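You operate a simulated robot arm through the tools that you are given. There is no shell and no other tool. Be economical: measure what you need, move in short steps, check, and stop when the job is done.

The job below is to be done with a simulated robot arm. You get a single attempt, and the scene is never put back.

Task
Run both thread rings down their studs and back up; set each blue lever to its result.
Fine: GOOD if the ring goes down to the plate, HOLD if it jams on the way.

Only the result counts: the job must be done as asked and must still hold three seconds after the hand-in. Knocking over, shifting, dropping, spilling or breaking anything else fails it.

Robot
A 7-joint arm with a two-finger parallel gripper, fixed in place. Base frame: the origin is at the foot of the arm, x ahead of it, y to its left, z up; the work surface is at about z = 0. Readings come in mm, rad, newtons and seconds.
With the tool pointing down near the work surface it reaches from about 220 to 580 mm from the base axis. Its first joint turns from -1.152 to 1.152 rad. Payload 2.5 kg.
The tool frame sits at the grasp point between the pads (the TCP): z along the fingers, y along the line on which they close. The tips reach 23 mm beyond it. The gripper opens to 94 mm. The fingers are 38 mm wide and 10 mm thick; the gripper's body (54 by 96 mm) begins 39 mm behind the TCP.
Orientation is that of the tool frame in the base frame, as a unit quaternion [x, y, z, w]. With the fingers straight down and closing along the base's y, the tool's x points along the base's -x, its y along +y and its z along -z.

Tools
- The arm moves only by the tool arm_command. Its argument "series" is a list of rows, each a list of 3 entries, a list of its own where there are three numbers: the closure in counts, from 0 (fully open) to 255 (shut), then the shift along the tool's x, y, z in mm, then the turn, a rotation vector about the tool's x, y, z in rad. In form: [[claw, [tx, ty, tz], [rx, ry, rz]], ...]. A call has 1 to 10 rows; each row is the pose to reach, as a shift and turn from the pose commanded when the call began, along the tool's axes at that moment. Rows are played at 5 a second. More than 50 mm and 0.15 rad between two rows, or a gripper value outside its range, and nothing of the call is played. Where a pose cannot be reached the arm comes as near as it can. A force on the tool above 40 N (or 10 N above the force at the start of the call, whichever is more), or a blocked arm, ends the call early, and 0.2 s more pass. The fingers move at their own pace (about 108 mm/s each) and stop on an object; they squeeze with about 42 N. The grip force told is the motor's: it shows also when the fingers shut on nothing. Time passes only in rows, and 0.2 s behind the last, so rows that repeat a pose let the fingers close. It gives the time, the measured TCP pose, the force on the tool (base axes), the opening and the grip force at its end, in the units of the frame above (readings bear some noise), with the torque about the TCP (base axes, N m) and any sound that the robot's microphone picked up.
- Cameras (640 x 400 px; columns grow to the right, rows downward): "scene" is fixed at [112, -405.7, 541.1]; the picture's right is [0.87, -0.50, 0.00], its down [-0.29, -0.51, -0.81] and it looks along [0.40, 0.70, -0.59] (base axes); focal length 330 px, centre (320, 200). "wrist" rides on the gripper at [86, 16, -75] in the tool frame; the picture's right is [-0.18, 0.98, 0.00], its down [-0.58, -0.11, -0.81] and it looks along [-0.79, -0.15, 0.59] (tool axes); focal length 243 px, centre (320, 200). There is no depth. A picture from a camera that has moved, and an enlarged one, comes with that camera's place and axes in the base frame and with its lens.
- grab_frame(camera): a new picture of that camera. No time passes.
- zoom(camera, box): a new picture of the part [left, top, right, bottom] of that camera's present view, enlarged. No time passes.
- job_done(): hands the job in; it is judged then, once.

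Work in short steps. Places have to be worked out from the pictures, the camera data and where the tool is seen: move nearer, look again, correct. Check each grasp and each placing, and mend what went wrong. You have 120 turns and 76 pictures in all, those below and enlarged ones among them. Open the gripper and draw the arm clear of the work before you hand the job in, unless the task says otherwise; then end with one line.

The tools are called as a command line: name --argument value ..., lists and objects as JSON in quotes. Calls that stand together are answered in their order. arm_command: Moves the arm, as the interface text tells. Its arguments: {"type":"object","properties":{"series":{"type":"array"}},"required":["series"]} The other tools are called the same way: grab_frame (camera) takes a picture; zoom (camera, box) takes an enlarged picture of a part of a camera's view; job_done () hands the job in.

At the start:

```text
time_s: 0.0
tcp_pos: [446.7, -20.2, 329.4]
orientation: [0.0, 1.0, 0.0, 0.0]
wrist_force: [-0.3, 0.6, -0.6]
moment: [0.0, -0.02, 0.03]
gripper_width: 94.1
grip_force: 0.1
```

scene: 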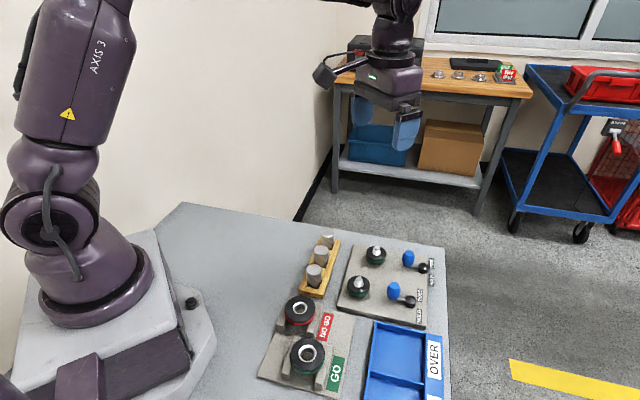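
wrist: 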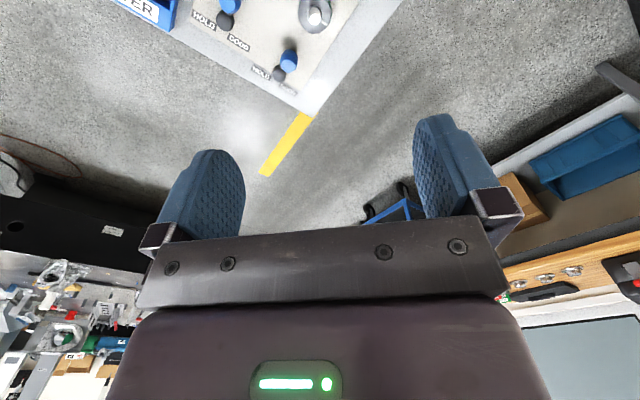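

The plate with two studs, rings and blue levers is near the far side of the table. I enlarge it to locate the parts.

zoom --camera "scene" --box '[330, 230, 450, 330]'

zoom --camera "scene" --box '[250, 220, 450, 400]'

```text
4.00 times, centred on (390, 280) of scene
camera zoom: at [112.0, -405.7, 541.1], right [0.87, -0.5, 0.0], down [-0.29, -0.51, -0.81], along [0.4, 0.7, -0.59], focal length 1319 px, centre (40, -120)
```

zoom: 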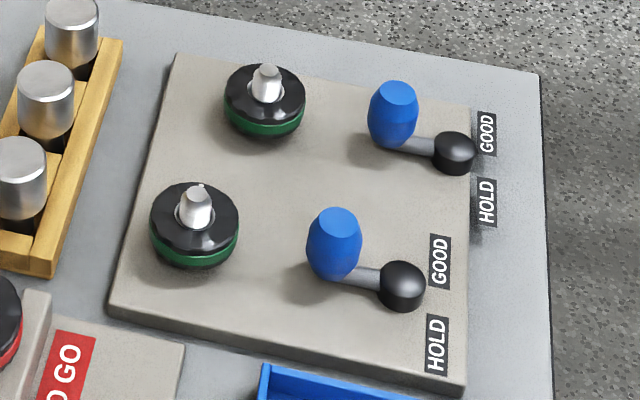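

```text
2.22 times, centred on (350, 310) of scene
camera zoom: at [112.0, -405.7, 541.1], right [0.87, -0.5, 0.0], down [-0.29, -0.51, -0.81], along [0.4, 0.7, -0.59], focal length 733 px, centre (253, -44)
```

zoom: 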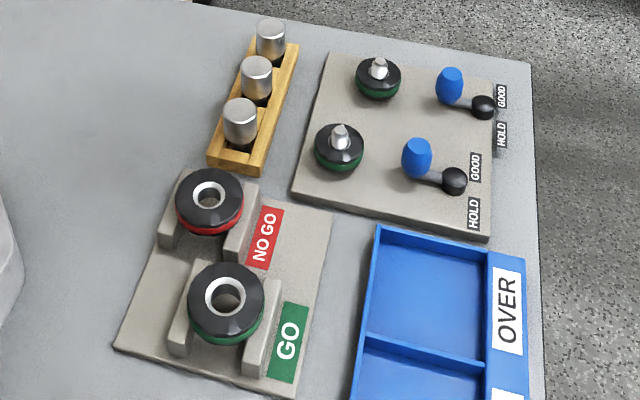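

Rough estimates: studs at about (460,-35) and (383,-80), levers at about (514,-76) and (432,-125). I back the wrist off for a closer look at the plate.

arm_command --series '[[0, [40, -15, 10], [0, 0, 0]], [0, [80, -30, 20], [0, 0, 0]], [0, [120, -45, 30], [0, 0, 0]], [0, [160, -60, 40], [0, 0, 0]], [0, [180, -60, 50], [0, 0, 0]]]'

grab_frame --camera "wrist"

```text
time_s: 1.2
tcp_pos: [265.7, -80.7, 277.5]
orientation: [0.0, 1.0, -0.001, 0.0]
wrist_force: [0.1, 0.6, 0.3]
moment: [0.01, 0.0, -0.03]
gripper_width: 93.9
grip_force: 0.0
```

```text
71 pictures are left
camera wrist: at [178.6, -63.9, 352.7], right [0.18, 0.98, 0.0], down [0.58, -0.11, 0.81], along [0.79, -0.15, -0.59], focal length 243 px, centre (320, 200)
```

wrist: 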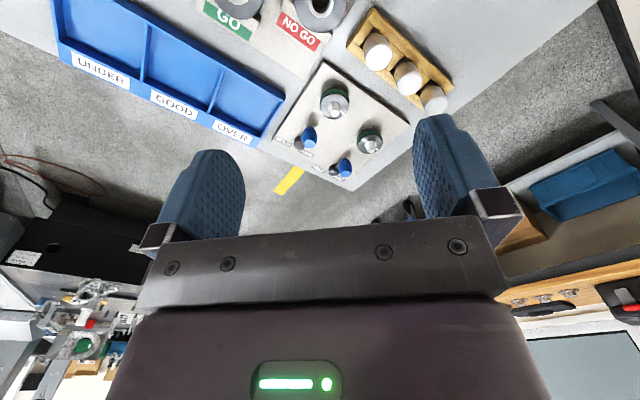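

zoom --camera "wrist" --box '[260, 60, 420, 190]'

```text
3.08 times, centred on (340, 125) of wrist
camera zoom: at [178.6, -63.9, 352.7], right [0.18, 0.98, 0.0], down [0.58, -0.11, 0.81], along [0.79, -0.15, -0.59], focal length 746 px, centre (258, 431)
```

zoom: 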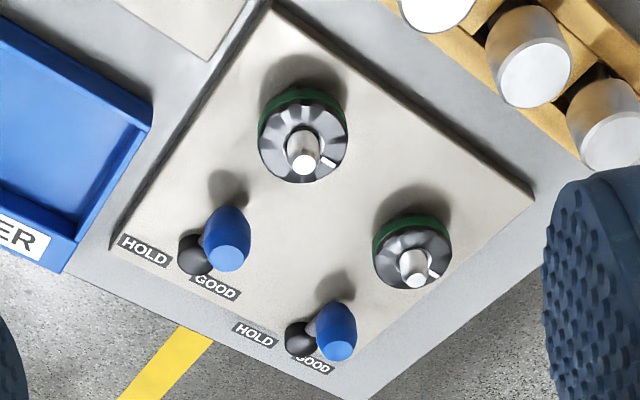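

The layout is confirmed; the view is upside down (+x points down in the picture). I move closer to see the levers and the ring gaps.

arm_command --series '[[0, [-20, 0, 45], [0, 0, 0]], [0, [-40, 0, 90], [0, 0, 0]], [0, [-60, 0, 130], [0, 0, 0]], [0, [-60, 0, 150], [0, 0, 0]]]'

grab_frame --camera "wrist"

zoom --camera "wrist" --box '[220, 60, 420, 190]'

```text
time_s: 2.2
tcp_pos: [328.1, -82.2, 128.7]
orientation: [0.0, 1.0, 0.0, 0.0]
wrist_force: [0.5, 0.6, 1.2]
moment: [0.01, -0.01, -0.01]
gripper_width: 93.9
grip_force: 0.1
```

```text
69 pictures are left
camera wrist: at [239.8, -65.2, 203.1], right [0.18, 0.98, 0.0], down [0.58, -0.11, 0.81], along [0.79, -0.15, -0.59], focal length 243 px, centre (320, 200)
```

wrist: 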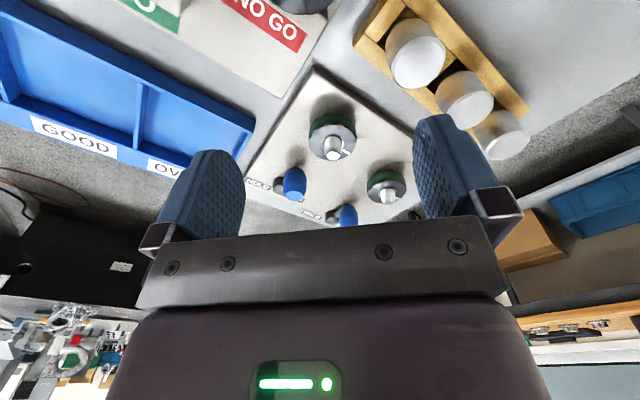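

```text
3.08 times, centred on (320, 125) of wrist
camera zoom: at [239.8, -65.2, 203.1], right [0.18, 0.98, 0.0], down [0.58, -0.11, 0.81], along [0.79, -0.15, -0.59], focal length 746 px, centre (320, 431)
```

zoom: 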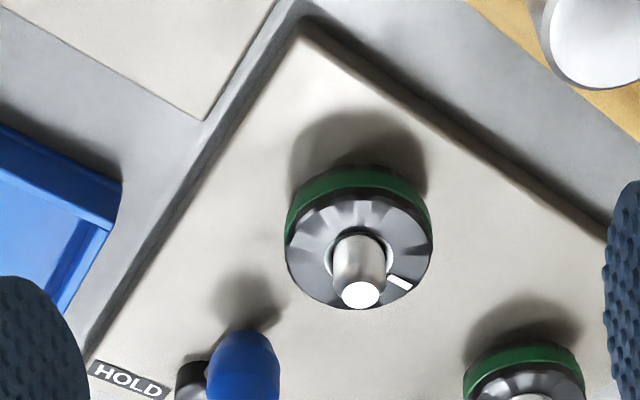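

zoom --camera "scene" --box '[340, 265, 400, 305]'

zoom --camera "scene" --box '[380, 240, 440, 320]'

```text
10.00 times, centred on (370, 285) of scene
camera zoom: at [112.0, -405.7, 541.1], right [0.87, -0.5, 0.0], down [-0.29, -0.51, -0.81], along [0.4, 0.7, -0.59], focal length 3297 px, centre (-180, -650)
```

zoom: 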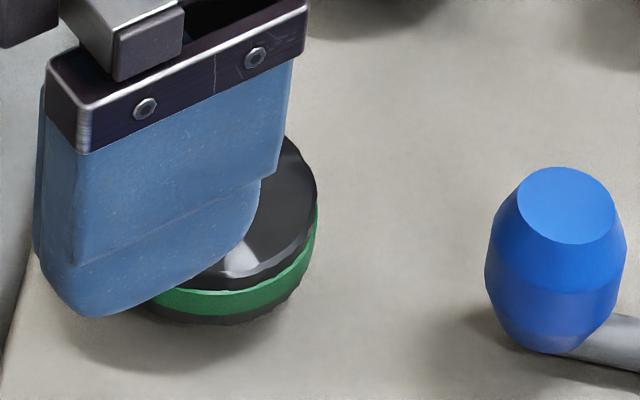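

```text
5.00 times, centred on (410, 280) of scene
camera zoom: at [112.0, -405.7, 541.1], right [0.87, -0.5, 0.0], down [-0.29, -0.51, -0.81], along [0.4, 0.7, -0.59], focal length 1648 px, centre (-130, -200)
```

zoom: 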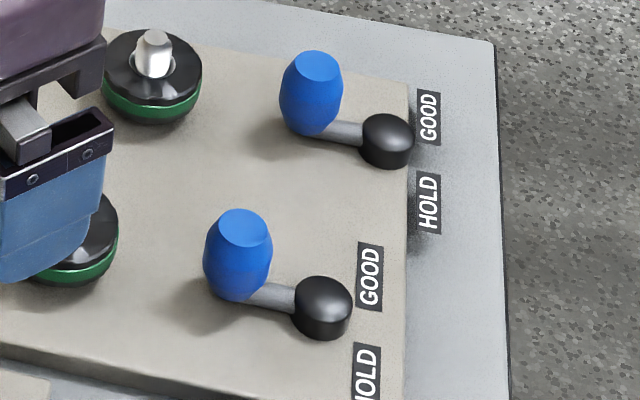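

The black hub is the lever pivot and the blue knob floats on its arm. Ring A is at about (382,-81), roughly 44 mm across with its top near z≈31. I move over ring A with the fingers partly closed.

arm_command --series '[[80, [-27, 1, 0], [0, 0, 0]], [80, [-54, 1, 10], [0, 0, 0]], [80, [-54, 1, 40], [0, 0, 0]], [80, [-54, 1, 55], [0, 0, 0]]]'

grab_frame --camera "wrist"

zoom --camera "scene" --box '[330, 250, 410, 310]'

```text
time_s: 3.2
tcp_pos: [379.6, -79.4, 71.3]
orientation: [0.0, 1.0, 0.0, 0.0]
wrist_force: [0.4, -0.3, -0.4]
moment: [0.01, 0.0, -0.01]
gripper_width: 64.5
grip_force: 0.1
```

```text
65 pictures are left
camera wrist: at [291.5, -63.7, 146.9], right [0.18, 0.98, 0.0], down [0.58, -0.11, 0.81], along [0.79, -0.15, -0.59], focal length 243 px, centre (320, 200)
```

wrist: 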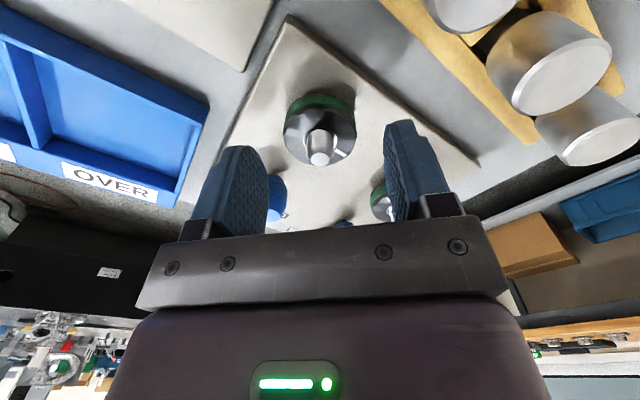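

```text
6.67 times, centred on (370, 280) of scene
camera zoom: at [112.0, -405.7, 541.1], right [0.87, -0.5, 0.0], down [-0.29, -0.51, -0.81], along [0.4, 0.7, -0.59], focal length 2198 px, centre (-13, -333)
```

zoom: 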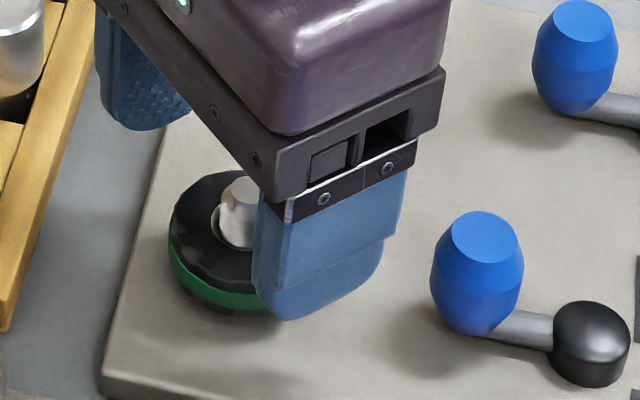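

The stud tip triangulates to about (379,-81,55), with the ring top at z≈36. I lower to put the fingertips around z≈20 and close gently on the ring.

arm_command --series '[[80, [0.5, -1.5, 14], [0, 0, 0]], [80, [0.5, -1.5, 28], [0, 0, 0]], [255, [0.5, -1.5, 28], [0, 0, 0]], [255, [0.5, -1.5, 28], [0, 0, 0]], [255, [0.5, -1.5, 28], [0, 0, 0]]]'

grab_frame --camera "wrist"

zoom --camera "scene" --box '[330, 250, 410, 310]'

```text
time_s: 4.4
tcp_pos: [378.9, -81.8, 44.8]
orientation: [0.0, 1.0, 0.0, 0.0]
wrist_force: [-0.7, 1.5, 0.4]
moment: [0.05, 0.14, 0.01]
gripper_width: 41.1
grip_force: 45.6
```

```text
63 pictures are left
camera wrist: at [291.0, -64.6, 119.8], right [0.18, 0.98, 0.0], down [0.58, -0.11, 0.81], along [0.79, -0.15, -0.59], focal length 243 px, centre (320, 200)
```

wrist: 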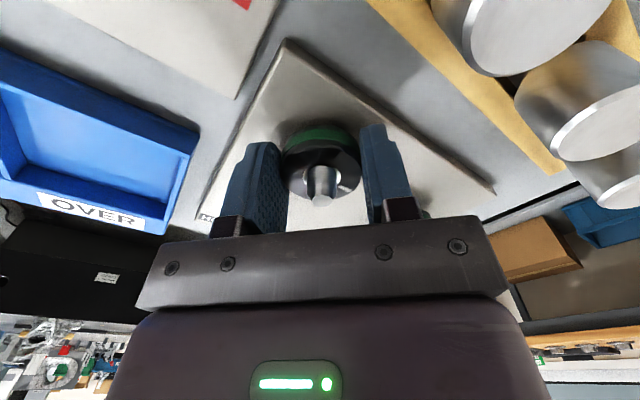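

```text
6.67 times, centred on (370, 280) of scene
camera zoom: at [112.0, -405.7, 541.1], right [0.87, -0.5, 0.0], down [-0.29, -0.51, -0.81], along [0.4, 0.7, -0.59], focal length 2198 px, centre (-13, -333)
```

zoom: 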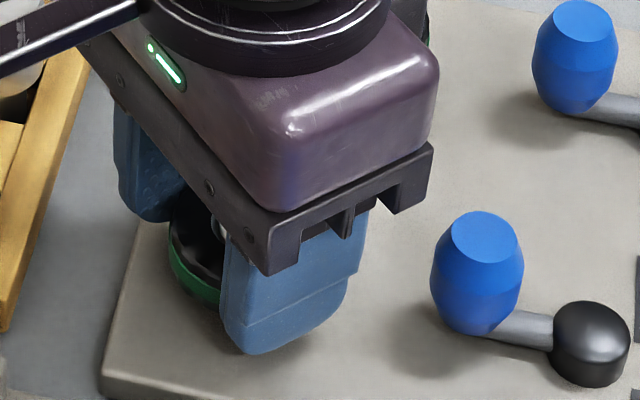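

The ring is gripped at 41 mm and well centred. I turn it clockwise seen from above (about +tool z) by 0.7 rad and watch the forces.

arm_command --series '[[255, [0, 0, 0], [0, 0, 0.14]], [255, [0, 0, 0], [0, 0, 0.28]], [255, [0, 0, 0], [0, 0, 0.42]], [255, [0, 0, 0], [0, 0, 0.56]], [255, [0, 0, 0], [0, 0, 0.7]]]'

```text
time_s: 5.7
tcp_pos: [379.8, -78.0, 43.5]
orientation: [0.339, 0.941, 0.002, -0.002]
wrist_force: [4.4, -0.9, -10.3]
moment: [0.04, 0.3, 0.04]
gripper_width: 41.1
grip_force: 45.4
stopped in row 5: the force on the tool passed its limit at 41 N (the readings are from after the stop); the commanded pose is now the measured one
```

The ring turned about 0.69 rad and then the force limit tripped with a downward pull, which suggests the ring is descending. I turn a bit further while lowering slightly and watch the force.

arm_command --series '[[255, [0, 0, 0.7], [0, 0, 0.07]], [255, [0, 0, 1.0], [0, 0, 0.14]], [255, [0, 0, 1.3], [0, 0, 0.2]]]'

grab_frame --camera "wrist"

```text
time_s: 6.5
tcp_pos: [379.6, -77.6, 43.7]
orientation: [0.431, 0.902, 0.003, -0.002]
wrist_force: [-2.0, 8.1, 4.2]
moment: [-0.89, -0.87, -0.02]
gripper_width: 41.3
grip_force: 45.2
```

```text
61 pictures are left
camera wrist: at [337.6, -0.1, 118.5], right [0.88, 0.47, 0.0], down [0.28, -0.53, 0.8], along [0.38, -0.71, -0.6], focal length 243 px, centre (320, 200)
```

wrist: 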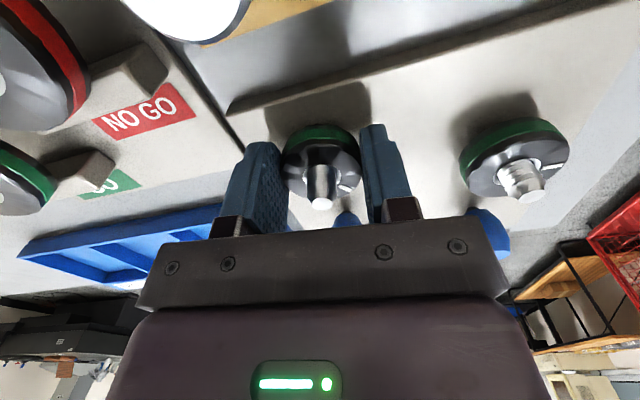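

The force pattern shows the ring centre lies about 6 mm off my TCP along tool x, so the stud is nearer (384,-82). I open, recentre and grip again.

arm_command --series '[[92, [0, 0, 0], [0, 0, 0]], [92, [-3, 0.5, 0], [0, 0, 0]], [92, [-6, 1, 0], [0, 0, 0]], [92, [-6, 1, 0], [0, 0, 0]]]'

zoom --camera "scene" --box '[330, 250, 410, 310]'

```text
time_s: 7.5
tcp_pos: [384.8, -82.4, 42.3]
orientation: [0.432, 0.902, 0.002, -0.002]
wrist_force: [0.5, -0.3, -0.4]
moment: [0.01, 0.04, -0.01]
gripper_width: 59.9
grip_force: 0.0
```

```text
6.67 times, centred on (370, 280) of scene
camera zoom: at [112.0, -405.7, 541.1], right [0.87, -0.5, 0.0], down [-0.29, -0.51, -0.81], along [0.4, 0.7, -0.59], focal length 2198 px, centre (-13, -333)
```

zoom: 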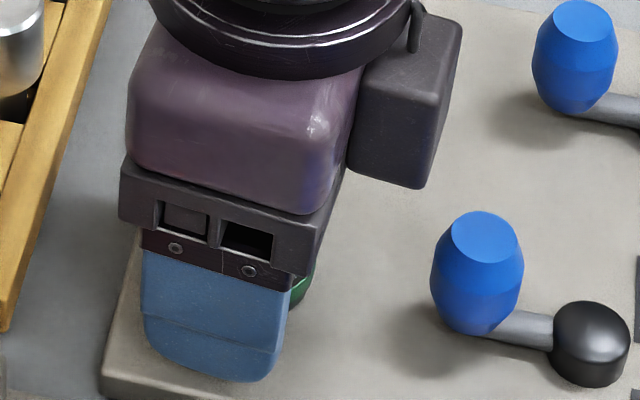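

Now free of force at (384.8,-82.4). I close, check the force, and turn in small steps.

arm_command --series '[[255, [0, 0, 0], [0, 0, 0]], [255, [0, 0, 0], [0, 0, 0]], [255, [0, 0, 0], [0, 0, 0]], [255, [0, 0, 0.1], [0, 0, 0.14]], [255, [0, 0, 0.2], [0, 0, 0.28]], [255, [0, 0, 0.3], [0, 0, 0.42]]]'

```text
time_s: 8.9
tcp_pos: [383.5, -81.8, 39.8]
orientation: [0.611, 0.792, 0.001, -0.003]
wrist_force: [-3.9, -1.9, -8.4]
moment: [-0.49, -0.45, 0.01]
gripper_width: 41.0
grip_force: 45.2
```

Turning works with a moderate downward pull (-8 N), so the ring is descending. I continue with more lowering.

arm_command --series '[[255, [0, 0, 1], [0, 0, 0.1]], [255, [0, 0, 1.5], [0, 0, 0.2]], [255, [0, 0, 2], [0, 0, 0.3]], [255, [0, 0, 2], [0, 0, 0.3]]]'

grab_frame --camera "wrist"

```text
time_s: 9.9
tcp_pos: [383.5, -82.2, 40.2]
orientation: [0.723, 0.691, 0.001, -0.003]
wrist_force: [-9.5, -5.3, 5.1]
moment: [0.09, 0.03, -0.02]
gripper_width: 41.2
grip_force: 44.7
```

```text
59 pictures are left
camera wrist: at [402.5, 3.2, 116.1], right [0.97, -0.23, 0.0], down [-0.13, -0.58, 0.8], along [-0.18, -0.78, -0.6], focal length 243 px, centre (320, 200)
```

wrist: 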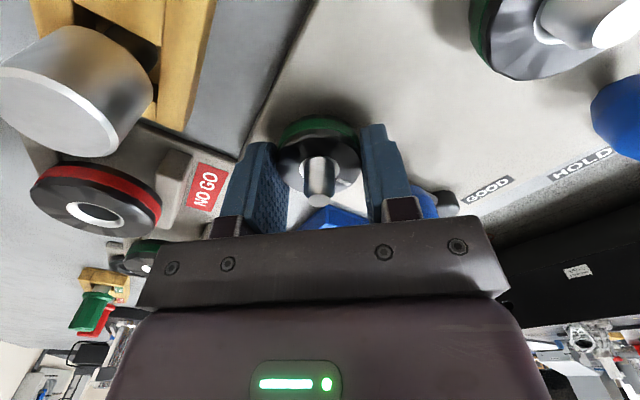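

Yaw is now about 1.62 rad and the forces are small. I continue turning, lowering about 1.5–2 mm/rad and correcting slightly toward (-x,-y).

arm_command --series '[[255, [0, -0.5, 0.3], [0, 0, 0.14]], [255, [0.3, -0.8, 0.6], [0, 0, 0.28]], [255, [0.3, -0.8, 0.8], [0, 0, 0.42]], [255, [0.3, -0.8, 1.1], [0, 0, 0.56]], [255, [0.3, -0.8, 1.4], [0, 0, 0.7]]]'

```text
time_s: 11.1
tcp_pos: [383.2, -81.7, 38.5]
orientation: [0.915, 0.402, -0.001, -0.004]
wrist_force: [-18.6, -5.9, 9.8]
moment: [0.09, -0.14, 0.0]
gripper_width: 40.9
grip_force: 45.4
```

Side load is growing, so I release here and rotate the open hand back to begin another stroke.

arm_command --series '[[92, [0, 0, 0], [0, 0, 0]], [92, [0, 0, 0], [0, 0, 0]]]'

grab_frame --camera "wrist"

```text
time_s: 11.7
tcp_pos: [383.4, -81.8, 39.1]
orientation: [0.915, 0.403, 0.001, -0.003]
wrist_force: [-0.1, -0.2, -0.4]
moment: [0.0, -0.01, 0.03]
gripper_width: 60.2
grip_force: 0.1
```

```text
58 pictures are left
camera wrist: at [453.3, -28.9, 114.7], right [0.6, -0.8, 0.0], down [-0.47, -0.36, 0.8], along [-0.64, -0.48, -0.59], focal length 243 px, centre (320, 200)
```

wrist: 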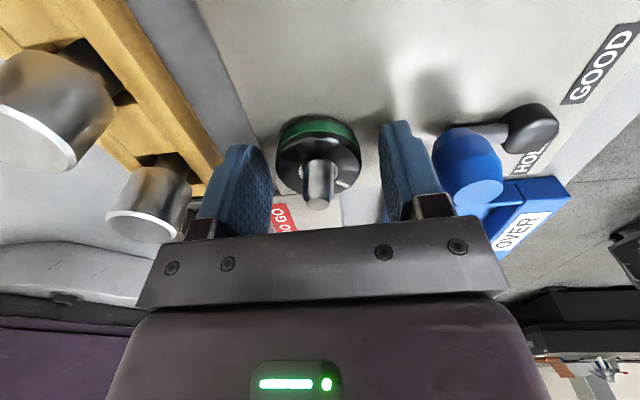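

The ring shows visibly lower on the stud. I rotate the open hand back in two calls.

arm_command --series '[[92, [0, 0, 0], [0, 0, -0.15]], [92, [0, 0, 0], [0, 0, -0.3]], [92, [0, 0, 0], [0, 0, -0.45]], [92, [0, 0, 0], [0, 0, -0.6]], [92, [0, 0, 0], [0, 0, -0.75]], [92, [0, 0, 0], [0, 0, -0.9]], [92, [0, 0, 0], [0, 0, -1.05]], [92, [0, 0, 0], [0, 0, -1.2]], [92, [0, 0, 0], [0, 0, -1.35]], [92, [0, 0, 0], [0, 0, -1.5]]]'

arm_command --series '[[92, [0, 0, 0], [0, 0, -0.15]], [92, [0, 0, 0], [0, 0, -0.3]], [92, [0, 0, 0], [0, 0, -0.45]], [92, [0, 0, 0], [0, 0, -0.6]], [92, [0, 0, 0], [0, 0, -0.75]], [92, [0, 0, 0], [0, 0, -0.9]], [92, [0, 0, 0], [0, 0, -1.05]], [92, [0, 0, 0], [0, 0, -1.2]], [92, [0, 0, 0], [0, 0, -1.35]], [92, [0, 0, 0], [0, 0, -1.5]]]'

grab_frame --camera "wrist"

```text
time_s: 13.9
tcp_pos: [383.5, -79.7, 38.4]
orientation: [0.394, 0.919, 0.003, -0.002]
wrist_force: [0.4, 1.0, 0.2]
moment: [-0.02, 0.0, 0.02]
gripper_width: 60.0
grip_force: 0.1
```

```text
time_s: 16.1
tcp_pos: [383.8, -81.8, 40.2]
orientation: [-0.339, 0.941, 0.003, 0.0]
wrist_force: [0.7, 0.8, -0.5]
moment: [0.0, -0.01, -0.04]
gripper_width: 60.1
grip_force: 0.0
```

```text
57 pictures are left
camera wrist: at [305.7, -124.6, 114.2], right [-0.48, 0.88, 0.01], down [0.52, 0.28, 0.81], along [0.7, 0.39, -0.59], focal length 243 px, centre (320, 200)
```

wrist: 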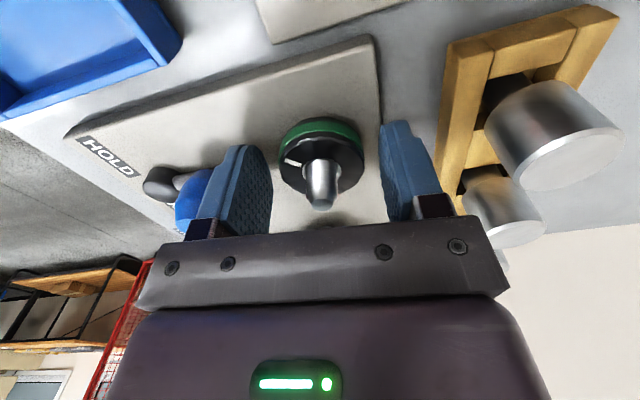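

Yaw is about -0.69 with no force. I close and turn 1.2 rad, lowering about 2 mm/rad.

arm_command --series '[[255, [0, 0, 0], [0, 0, 0]], [255, [0, 0, 0], [0, 0, 0]], [255, [0, 0, 0.3], [0, 0, 0.15]], [255, [0, 0, 0.6], [0, 0, 0.3]], [255, [0, 0, 0.9], [0, 0, 0.45]], [255, [0, 0, 1.2], [0, 0, 0.6]], [255, [0, 0, 1.5], [0, 0, 0.75]], [255, [0, 0, 1.8], [0, 0, 0.9]], [255, [0, 0, 2.1], [0, 0, 1.05]], [255, [0, 0, 2.4], [0, 0, 1.2]]]'

```text
time_s: 18.3
tcp_pos: [383.2, -79.8, 36.9]
orientation: [0.254, 0.967, 0.003, -0.003]
wrist_force: [-8.3, 12.4, 2.0]
moment: [-0.23, -0.55, 0.02]
gripper_width: 41.2
grip_force: 44.9
```

The ring turns freely with a small side load. I continue 1.2 rad with a lateral correction for eccentricity.

arm_command --series '[[255, [0.6, 0.4, 0.3], [0, 0, 0.15]], [255, [0.95, 0.9, 0.6], [0, 0, 0.3]], [255, [0.9, 1.0, 0.9], [0, 0, 0.45]], [255, [0.8, 1.15, 1.2], [0, 0, 0.6]], [255, [0.7, 1.3, 1.5], [0, 0, 0.75]], [255, [0.6, 1.4, 1.8], [0, 0, 0.9]], [255, [0.5, 1.5, 2.1], [0, 0, 1.05]], [255, [0.4, 1.5, 2.4], [0, 0, 1.2]]]'

```text
time_s: 20.1
tcp_pos: [383.8, -80.7, 35.6]
orientation: [0.755, 0.656, 0.002, -0.003]
wrist_force: [-17.6, 1.5, 33.0]
moment: [-0.64, -0.54, 1.59]
gripper_width: 40.8
grip_force: 44.3
```

There's now a clear resisting torque (1.6 N·m) and upward force: the ring either jams or sits on the plate. I look closely.

grab_frame --camera "wrist"

zoom --camera "wrist" --box '[210, 90, 430, 220]'

zoom --camera "scene" --box '[340, 265, 400, 310]'

```text
56 pictures are left
camera wrist: at [410.8, 3.1, 110.7], right [0.95, -0.32, 0.0], down [-0.19, -0.57, 0.8], along [-0.26, -0.76, -0.6], focal length 243 px, centre (320, 200)
```

wrist: 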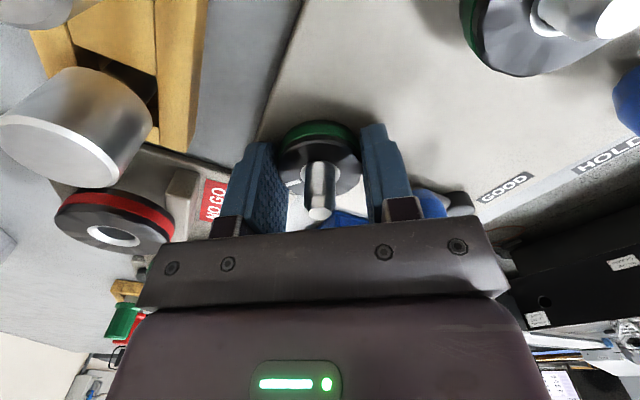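

```text
2.91 times, centred on (320, 155) of wrist
camera zoom: at [410.8, 3.1, 110.7], right [0.95, -0.32, 0.0], down [-0.19, -0.57, 0.8], along [-0.26, -0.76, -0.6], focal length 706 px, centre (320, 331)
```

zoom: 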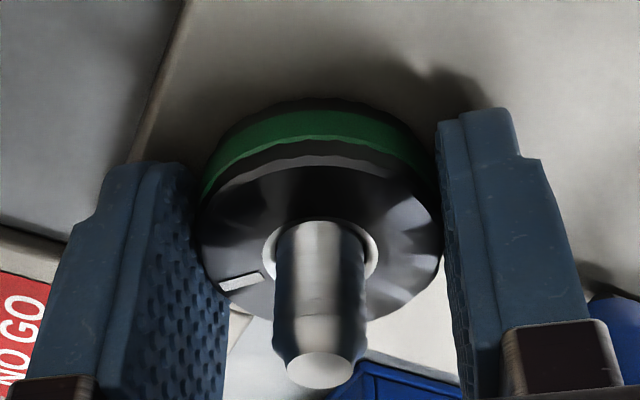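

```text
8.89 times, centred on (370, 288) of scene
camera zoom: at [111.9, -405.6, 541.2], right [0.87, -0.5, 0.0], down [-0.29, -0.52, -0.81], along [0.4, 0.7, -0.59], focal length 2930 px, centre (-124, -578)
```

zoom: 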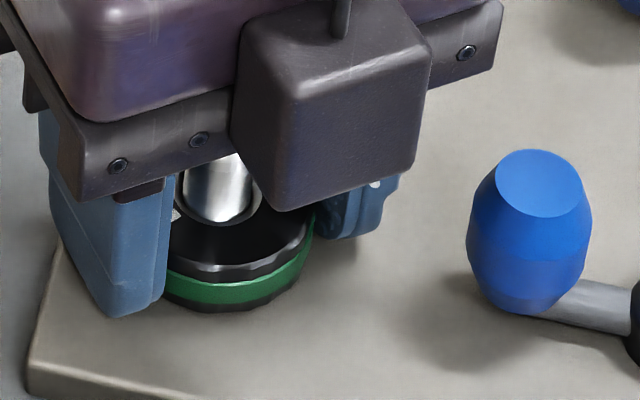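

I release and lift a little so the fingertips certainly clear the plate, then look at the gap under the ring.

arm_command --series '[[92, [0, 0, 0], [0, 0, 0]], [92, [0, 0, 0], [0, 0, 0]], [92, [0, 0, -30], [0, 0, 0]], [92, [0, 0, -70], [0, 0, 0]], [92, [50, 0, -80], [0, 0, 0]], [92, [80, 0, -80], [0, 0, 0]]]'

zoom --camera "scene" --box '[340, 265, 400, 310]'

zoom --camera "scene" --box '[350, 235, 410, 280]'

```text
refused: row 5 steps farther than a row can; nothing moved
```

```text
8.89 times, centred on (370, 288) of scene
camera zoom: at [111.9, -405.6, 541.2], right [0.87, -0.5, 0.0], down [-0.29, -0.52, -0.81], along [0.4, 0.7, -0.59], focal length 2930 px, centre (-124, -578)
```

zoom: 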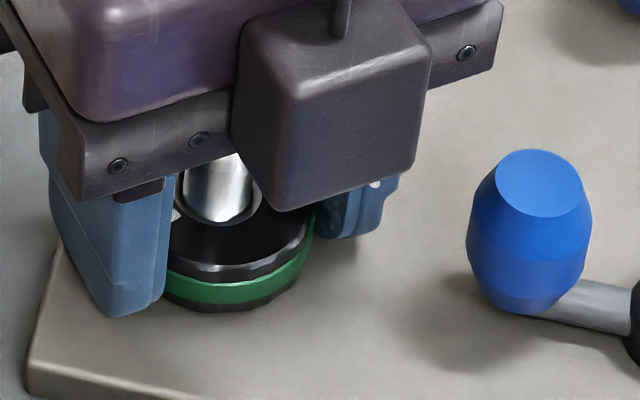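

```text
8.89 times, centred on (380, 258) of scene
camera zoom: at [111.9, -405.6, 541.2], right [0.87, -0.5, 0.0], down [-0.29, -0.52, -0.81], along [0.4, 0.7, -0.59], focal length 2930 px, centre (-213, -311)
```

zoom: 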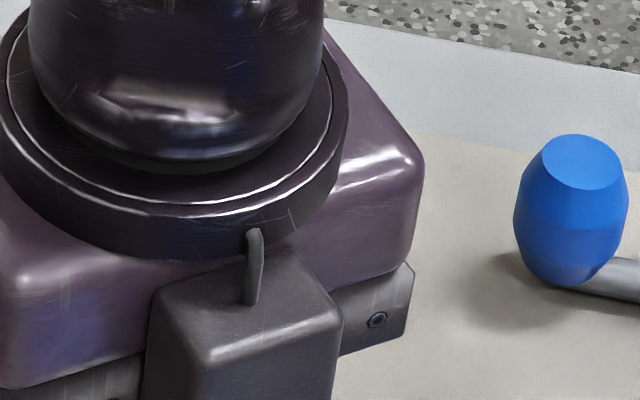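

I redo the retreat with smaller steps.

arm_command --series '[[92, [0, 0, 0], [0, 0, 0]], [92, [0, 0, 0], [0, 0, 0]], [92, [0, 0, -30], [0, 0, 0]], [92, [0, 0, -65], [0, 0, 0]], [92, [40, 0, -80], [0, 0, 0]], [92, [80, 0, -80], [0, 0, 0]]]'

zoom --camera "scene" --box '[340, 265, 400, 305]'

grab_frame --camera "wrist"

```text
time_s: 20.4
tcp_pos: [380.2, -79.2, 35.9]
orientation: [0.759, 0.651, -0.001, -0.008]
wrist_force: [-22.5, 4.7, 29.1]
moment: [-0.52, -0.23, -0.34]
gripper_width: 49.4
grip_force: 0.0
stopped in row 1: the force on the tool passed its limit at 63 N (the readings are from after the stop); the commanded pose is now the measured one
```

```text
10.00 times, centred on (370, 285) of scene
camera zoom: at [111.9, -405.6, 541.1], right [0.87, -0.5, 0.0], down [-0.29, -0.52, -0.81], along [0.4, 0.7, -0.59], focal length 3297 px, centre (-180, -650)
```

zoom: 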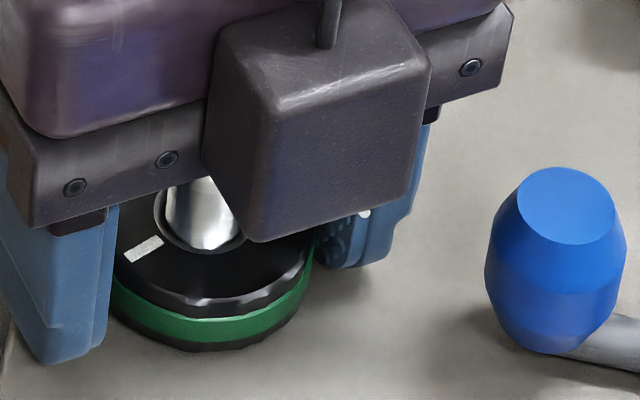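

```text
50 pictures are left
camera wrist: at [409.3, 2.9, 111.3], right [0.94, -0.33, -0.02], down [-0.19, -0.57, 0.8], along [-0.27, -0.75, -0.6], focal length 243 px, centre (320, 200)
```

wrist: 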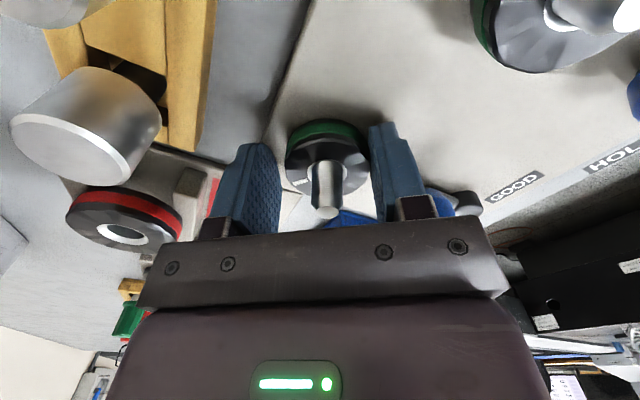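

On release the tips pressed the plate, so the force limit tripped. I lift straight up.

arm_command --series '[[92, [0, 0, -3], [0, 0, 0]], [92, [0, 0, -8], [0, 0, 0]]]'

```text
time_s: 21.0
tcp_pos: [382.6, -79.0, 43.1]
orientation: [0.758, 0.652, 0.001, -0.005]
wrist_force: [0.3, 0.3, -0.5]
moment: [0.03, 0.0, 0.03]
gripper_width: 60.0
grip_force: 0.1
```

The tips are clear at z=43, so the plate top is at about z≈12.5. I regrip with the tips about 4 mm above the plate and try turning further to see whether it was the ring or only the tips that stopped.

arm_command --series '[[92, [-1.3, 1.2, 3], [0, 0, 0]], [255, [-1.3, 1.2, 3], [0, 0, 0]], [255, [-1.3, 1.2, 3], [0, 0, 0]], [255, [-1.3, 1.2, 3], [0, 0, 0]], [255, [-1.3, 1.2, 3.1], [0, 0, 0.08]], [255, [-1.3, 1.2, 3.2], [0, 0, 0.16]], [255, [-1.3, 1.2, 3.3], [0, 0, 0.24]]]'

```text
time_s: 22.6
tcp_pos: [382.9, -79.4, 38.8]
orientation: [0.831, 0.556, 0.0, -0.006]
wrist_force: [-0.3, 0.5, -2.6]
moment: [0.03, -0.25, 0.72]
gripper_width: 40.9
grip_force: 44.8
```

There's a resisting torque of 0.72 N·m. I turn slightly further to see whether it climbs (hard stop) or moves.

arm_command --series '[[255, [0, 0, 0], [0, 0, 0.1]], [255, [0, 0, 0], [0, 0, 0.2]]]'

zoom --camera "wrist" --box '[210, 90, 430, 220]'

```text
time_s: 23.2
tcp_pos: [383.6, -81.2, 40.5]
orientation: [0.883, 0.47, -0.001, -0.005]
wrist_force: [-4.3, 0.2, 1.3]
moment: [-0.06, -0.36, 0.62]
gripper_width: 41.4
grip_force: 45.2
```

```text
2.91 times, centred on (320, 155) of wrist
camera zoom: at [444.7, -18.9, 115.5], right [0.71, -0.7, -0.01], down [-0.41, -0.43, 0.8], along [-0.57, -0.57, -0.59], focal length 706 px, centre (320, 331)
```

zoom: 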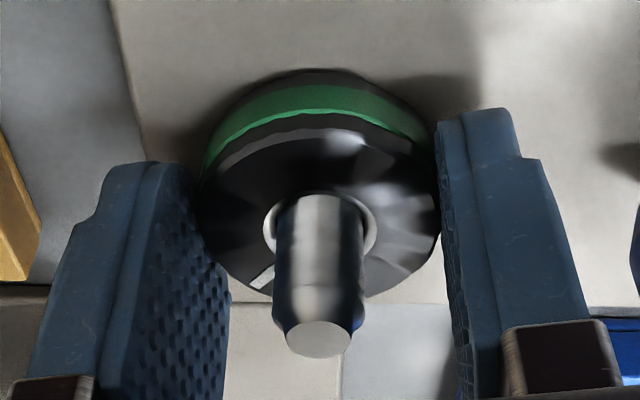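

The white mark suggests the ring turned mostly with the fingers, against drag. I turn further and watch torque and axial force.

arm_command --series '[[255, [0, 0, 0.2], [0, 0, 0.12]], [255, [0, 0, 0.4], [0, 0, 0.24]], [255, [0, 0, 0.6], [0, 0, 0.36]], [255, [0, 0, 0.8], [0, 0, 0.48]]]'

zoom --camera "wrist" --box '[210, 90, 430, 220]'

```text
time_s: 24.2
tcp_pos: [383.9, -80.5, 39.7]
orientation: [0.969, 0.248, -0.002, -0.006]
wrist_force: [-4.0, 2.8, 5.3]
moment: [-0.07, -0.03, 0.96]
gripper_width: 41.4
grip_force: 44.9
```

```text
2.91 times, centred on (320, 155) of wrist
camera zoom: at [467.0, -54.2, 114.2], right [0.31, -0.95, -0.01], down [-0.56, -0.19, 0.81], along [-0.77, -0.24, -0.59], focal length 706 px, centre (320, 331)
```

zoom: 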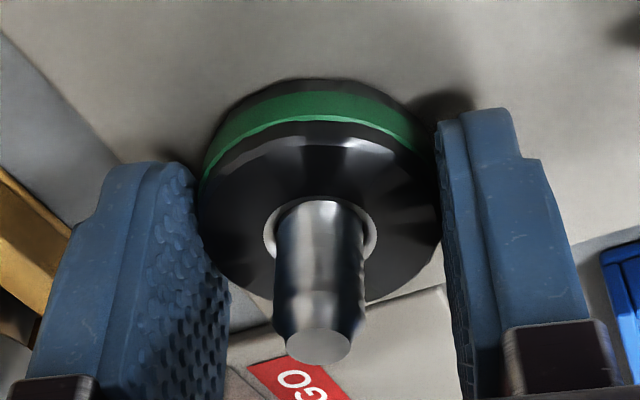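

The mark is now hidden behind the stud, so the fingers slipped and the ring has stopped. I retreat to see clearly whether it sits on the plate.

arm_command --series '[[92, [0, 0, -0.5], [0, 0, 0]], [92, [0, 0, -0.5], [0, 0, 0]], [92, [0, 0, -30], [0, 0, 0]], [92, [0, 0, -65], [0, 0, 0]], [92, [-30, -15, -90], [0, 0, 0]], [92, [-60, -30, -110], [0, 0, 0]], [92, [-80, -45, -120], [0, 0, 0]]]'

zoom --camera "scene" --box '[340, 265, 400, 305]'

zoom --camera "scene" --box '[350, 235, 410, 275]'

```text
time_s: 25.8
tcp_pos: [292.8, -79.4, 160.4]
orientation: [0.969, 0.248, -0.001, -0.006]
wrist_force: [0.1, -0.7, -0.6]
moment: [0.03, -0.01, -0.05]
gripper_width: 59.9
grip_force: 0.2
```

```text
10.00 times, centred on (370, 285) of scene
camera zoom: at [112.1, -405.7, 541.1], right [0.87, -0.5, 0.0], down [-0.29, -0.51, -0.81], along [0.4, 0.7, -0.59], focal length 3297 px, centre (-180, -650)
```

zoom: 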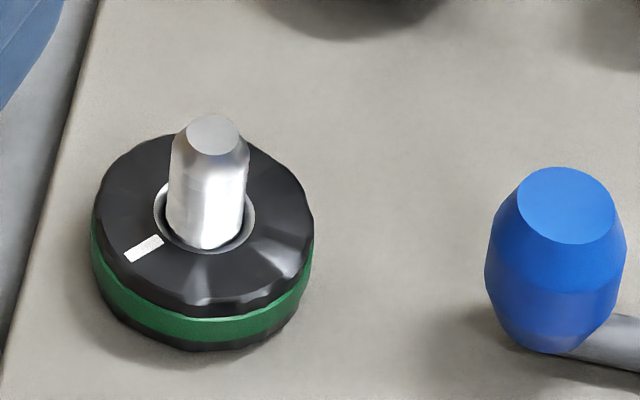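

```text
10.00 times, centred on (380, 255) of scene
camera zoom: at [112.1, -405.7, 541.1], right [0.87, -0.5, 0.0], down [-0.29, -0.51, -0.81], along [0.4, 0.7, -0.59], focal length 3297 px, centre (-280, -350)
```

zoom: 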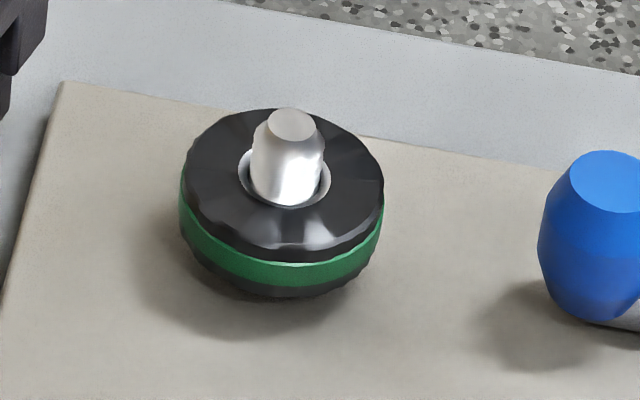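

The mark is in the same place as before the second attempt, so ring A is at a firm stop after dropping about 7 mm. I leave it there to compare with B and move over to B, rotating the hand back.

arm_command --series '[[92, [10, 2, 0], [0, 0, -0.15]], [92, [20, 4, 0], [0, 0, -0.3]], [92, [30, 7, 0], [0, 0, -0.45]], [92, [40, 9, 0], [0, 0, -0.6]], [92, [50, 11, 0], [0, 0, -0.75]], [92, [60, 13, 0], [0, 0, -0.9]], [92, [70, 15, 0], [0, 0, -1.05]], [92, [80, 18, 0], [0, 0, -1.2]], [92, [90, 20, 0], [0, 0, -1.35]], [92, [102, 22, 0], [0, 0, -1.5]]]'

arm_command --series '[[92, [0, 0, 0], [0, 0, -0.15]], [92, [0, 0, 0], [0, 0, -0.3]], [92, [0, 0, 0], [0, 0, -0.45]], [92, [0, 0, 0], [0, 0, -0.6]], [92, [0, 0, 0], [0, 0, -0.75]], [92, [0, 0, 0], [0, 0, -0.9]], [92, [0, 0, 0], [0, 0, -1.05]], [92, [0, 0, 0], [0, 0, -1.14]]]'

grab_frame --camera "wrist"

```text
time_s: 28.0
tcp_pos: [392.4, -51.2, 159.4]
orientation: [0.539, 0.842, 0.004, -0.004]
wrist_force: [0.1, -0.4, 0.8]
moment: [0.03, 0.01, 0.03]
gripper_width: 60.2
grip_force: 0.1
```

```text
time_s: 29.8
tcp_pos: [392.9, -51.3, 159.8]
orientation: [0.0, 1.0, 0.005, -0.003]
wrist_force: [-0.2, 0.3, -0.8]
moment: [0.0, -0.01, -0.01]
gripper_width: 60.0
grip_force: 0.0
```

```text
45 pictures are left
camera wrist: at [305.0, -35.9, 235.1], right [0.18, 0.98, 0.01], down [0.59, -0.12, 0.8], along [0.79, -0.14, -0.6], focal length 243 px, centre (320, 200)
```

wrist: 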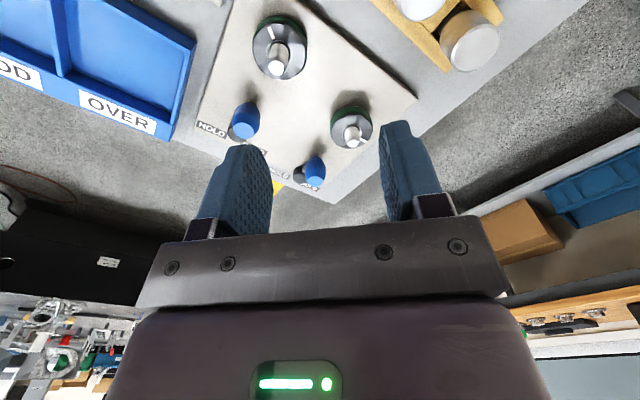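

Yaw is 0. I move over B at about (465,-32) and turn to -0.7 while descending above the stud.

arm_command --series '[[92, [-36, 10, 10], [0, 0, -0.14]], [92, [-72, 19, 20], [0, 0, -0.28]], [92, [-72, 19, 45], [0, 0, -0.42]], [92, [-72, 19, 65], [0, 0, -0.56]], [92, [-72, 19, 85], [0, 0, -0.7]]]'

grab_frame --camera "wrist"

```text
time_s: 31.0
tcp_pos: [462.3, -32.1, 73.7]
orientation: [-0.343, 0.939, 0.006, 0.0]
wrist_force: [0.0, 0.6, 0.3]
moment: [0.0, 0.02, -0.03]
gripper_width: 60.1
grip_force: 0.0
```

```text
44 pictures are left
camera wrist: at [385.6, -76.6, 149.4], right [-0.49, 0.87, 0.01], down [0.52, 0.28, 0.81], along [0.7, 0.4, -0.59], focal length 243 px, centre (320, 200)
```

wrist: 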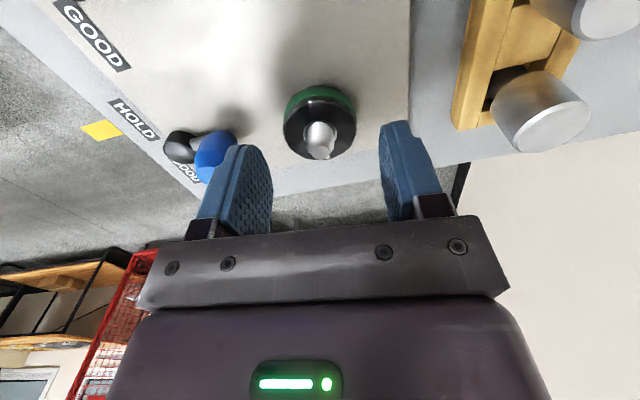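

The stud tip appears nearly centred; I shift about 1.8 mm forward, descend to z≈44 and grip.

arm_command --series '[[92, [-1.8, -0.8, 14], [0, 0, 0]], [92, [-1.8, -0.8, 29.5], [0, 0, 0]], [92, [-1.8, -0.8, 29.5], [0, 0, 0]], [255, [-1.8, -0.8, 29.5], [0, 0, 0]], [255, [-1.8, -0.8, 29.5], [0, 0, 0]], [255, [-1.8, -0.8, 29.5], [0, 0, 0]]]'

```text
time_s: 32.4
tcp_pos: [464.4, -31.0, 44.7]
orientation: [-0.344, 0.939, 0.006, -0.002]
wrist_force: [-5.6, 5.6, 0.5]
moment: [-0.27, 0.04, -0.06]
gripper_width: 41.3
grip_force: 45.3
```

A slight offset along +tool y; I correct 0.8 mm while turning 1.35 rad at 1.8 mm/rad.

arm_command --series '[[255, [0, 0.8, 0.25], [0, 0, 0.14]], [255, [0, 0.8, 0.5], [0, 0, 0.28]], [255, [0, 0.8, 0.75], [0, 0, 0.42]], [255, [0, 0.8, 1.0], [0, 0, 0.56]], [255, [0, 0.8, 1.25], [0, 0, 0.7]], [255, [0, 0.8, 1.5], [0, 0, 0.84]], [255, [0, 0.8, 1.75], [0, 0, 0.98]], [255, [0, 0.8, 2.0], [0, 0, 1.12]], [255, [0, 0.8, 2.25], [0, 0, 1.26]], [255, [0, 0.8, 2.5], [0, 0, 1.4]]]'

```text
time_s: 34.6
tcp_pos: [464.9, -31.8, 42.2]
orientation: [0.345, 0.938, 0.003, -0.003]
wrist_force: [-5.9, -13.1, 1.1]
moment: [-0.69, -0.59, 0.0]
gripper_width: 41.1
grip_force: 45.2
```

Free turning so far. I continue to yaw ~2.1 with eccentricity correction.

arm_command --series '[[255, [-0.1, -0.6, 0.25], [0, 0, 0.14]], [255, [-0.2, -1.2, 0.5], [0, 0, 0.28]], [255, [-0.2, -1.4, 0.75], [0, 0, 0.42]], [255, [-0.1, -1.5, 1.0], [0, 0, 0.56]], [255, [-0.1, -1.6, 1.25], [0, 0, 0.7]], [255, [0, -1.7, 1.5], [0, 0, 0.84]], [255, [0.1, -1.75, 1.75], [0, 0, 0.98]], [255, [0.2, -1.8, 2.0], [0, 0, 1.12]], [255, [0.3, -1.85, 2.25], [0, 0, 1.26]], [255, [0.4, -1.9, 2.5], [0, 0, 1.4]]]'

```text
time_s: 36.8
tcp_pos: [464.1, -31.1, 40.2]
orientation: [0.868, 0.496, 0.001, -0.005]
wrist_force: [7.1, -14.9, -7.1]
moment: [0.09, -0.68, 0.01]
gripper_width: 41.3
grip_force: 44.9
```

Still free at 2.8 rad total. I add another 0.5 rad.

arm_command --series '[[255, [-0.6, 0.7, 0.5], [0, 0, 0.13]], [255, [-0.8, 1, 0.8], [0, 0, 0.26]], [255, [-0.8, 1, 1.1], [0, 0, 0.39]], [255, [-0.8, 1, 1.4], [0, 0, 0.52]]]'

```text
time_s: 37.8
tcp_pos: [464.0, -31.2, 39.9]
orientation: [0.966, 0.257, -0.001, -0.007]
wrist_force: [-2.3, -2.4, 1.7]
moment: [-0.01, -0.91, 0.0]
gripper_width: 41.1
grip_force: 45.1
```

Total 3.3 rad so far, still free. I release, raise 3 mm and rotate back.

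arm_command --series '[[92, [0, 0, 0], [0, 0, 0]], [92, [0, 0, -1], [0, 0, 0]], [92, [0, 0, -3], [0, 0, -0.15]], [92, [0, 0, -3], [0, 0, -0.3]], [92, [0, 0, -3], [0, 0, -0.45]], [92, [0, 0, -3], [0, 0, -0.6]], [92, [0, 0, -3], [0, 0, -0.75]], [92, [0, 0, -3], [0, 0, -0.9]], [92, [0, 0, -3], [0, 0, -1.05]], [92, [0, 0, -3], [0, 0, -1.2]]]'

arm_command --series '[[92, [0, 0, 0], [0, 0, -0.15]], [92, [0, 0, 0], [0, 0, -0.3]], [92, [0, 0, 0], [0, 0, -0.45]], [92, [0, 0, 0], [0, 0, -0.6]], [92, [0, 0, 0], [0, 0, -0.75]], [92, [0, 0, 0], [0, 0, -0.9]], [92, [0, 0, 0], [0, 0, -1.05]], [92, [0, 0, 0], [0, 0, -1.2]], [92, [0, 0, 0], [0, 0, -1.35]], [92, [0, 0, 0], [0, 0, -1.5]]]'

grab_frame --camera "wrist"

```text
time_s: 40.0
tcp_pos: [464.0, -34.5, 41.0]
orientation: [0.651, 0.759, 0.002, -0.005]
wrist_force: [0.2, 1.1, -0.1]
moment: [0.01, -0.04, 0.03]
gripper_width: 60.1
grip_force: 0.0
```

```text
time_s: 42.2
tcp_pos: [464.0, -32.6, 41.5]
orientation: [-0.041, 0.999, 0.005, -0.003]
wrist_force: [-0.2, -0.7, 0.4]
moment: [-0.03, 0.0, -0.01]
gripper_width: 60.0
grip_force: 0.1
```

```text
43 pictures are left
camera wrist: at [375.7, -24.1, 116.8], right [0.1, 0.99, 0.01], down [0.59, -0.07, 0.8], along [0.8, -0.08, -0.6], focal length 243 px, centre (320, 200)
```

wrist: 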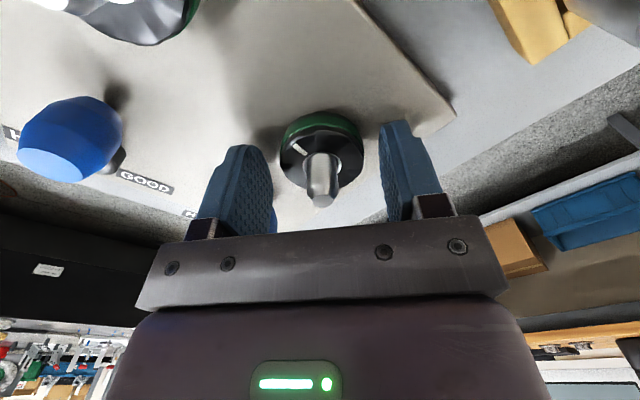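

Regrip at yaw ≈ -0.08 and turn further.

arm_command --series '[[255, [0, 0, 0], [0, 0, 0]], [255, [0, 0, 0], [0, 0, 0]], [255, [0, 0, 0], [0, 0, 0]], [255, [0, 0, 0.3], [0, 0, 0.15]], [255, [0, 0, 0.6], [0, 0, 0.3]], [255, [0, 0, 0.9], [0, 0, 0.45]], [255, [0, 0, 1.1], [0, 0, 0.6]], [255, [0, 0, 1.3], [0, 0, 0.7]]]'

```text
time_s: 44.0
tcp_pos: [464.1, -31.3, 40.5]
orientation: [0.307, 0.952, 0.004, -0.004]
wrist_force: [3.8, 11.9, 0.1]
moment: [0.29, -0.03, 0.4]
gripper_width: 41.3
grip_force: 45.3
```

Torque is now 0.4 N·m. I continue in small steps.

arm_command --series '[[255, [0.3, 0.8, 0.2], [0, 0, 0.1]], [255, [0.3, 0.8, 0.4], [0, 0, 0.2]]]'

zoom --camera "wrist" --box '[210, 90, 430, 220]'

```text
time_s: 44.6
tcp_pos: [465.6, -32.8, 39.0]
orientation: [0.4, 0.916, 0.003, -0.004]
wrist_force: [3.9, 8.6, 3.0]
moment: [-0.12, -0.01, 0.75]
gripper_width: 41.3
grip_force: 44.5
```

```text
2.91 times, centred on (320, 155) of wrist
camera zoom: at [417.0, 41.6, 115.6], right [0.85, 0.53, 0.0], down [0.32, -0.51, 0.8], along [0.43, -0.68, -0.6], focal length 706 px, centre (320, 331)
```

zoom: 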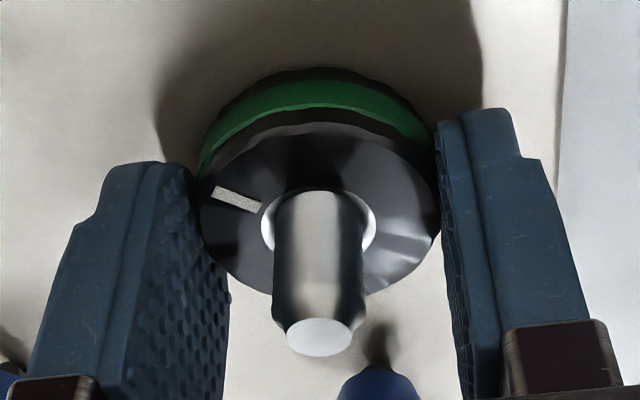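

arm_command --series '[[255, [0, 0, 0.1], [0, 0, 0.15]], [255, [0, 0, 0.2], [0, 0, 0.3]], [255, [0, 0, 0.3], [0, 0, 0.45]]]'

zoom --camera "wrist" --box '[210, 90, 430, 220]'

```text
time_s: 45.4
tcp_pos: [463.7, -32.0, 40.5]
orientation: [0.595, 0.804, 0.001, -0.005]
wrist_force: [5.8, 3.8, 0.1]
moment: [0.07, -0.11, 0.37]
gripper_width: 41.3
grip_force: 44.8
```

```text
2.91 times, centred on (320, 155) of wrist
camera zoom: at [453.8, 54.6, 115.3], right [0.99, 0.11, 0.0], down [0.07, -0.6, 0.8], along [0.09, -0.8, -0.6], focal length 706 px, centre (320, 331)
```

zoom: 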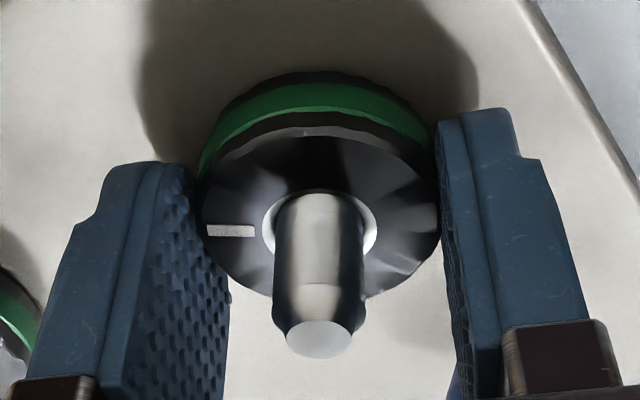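

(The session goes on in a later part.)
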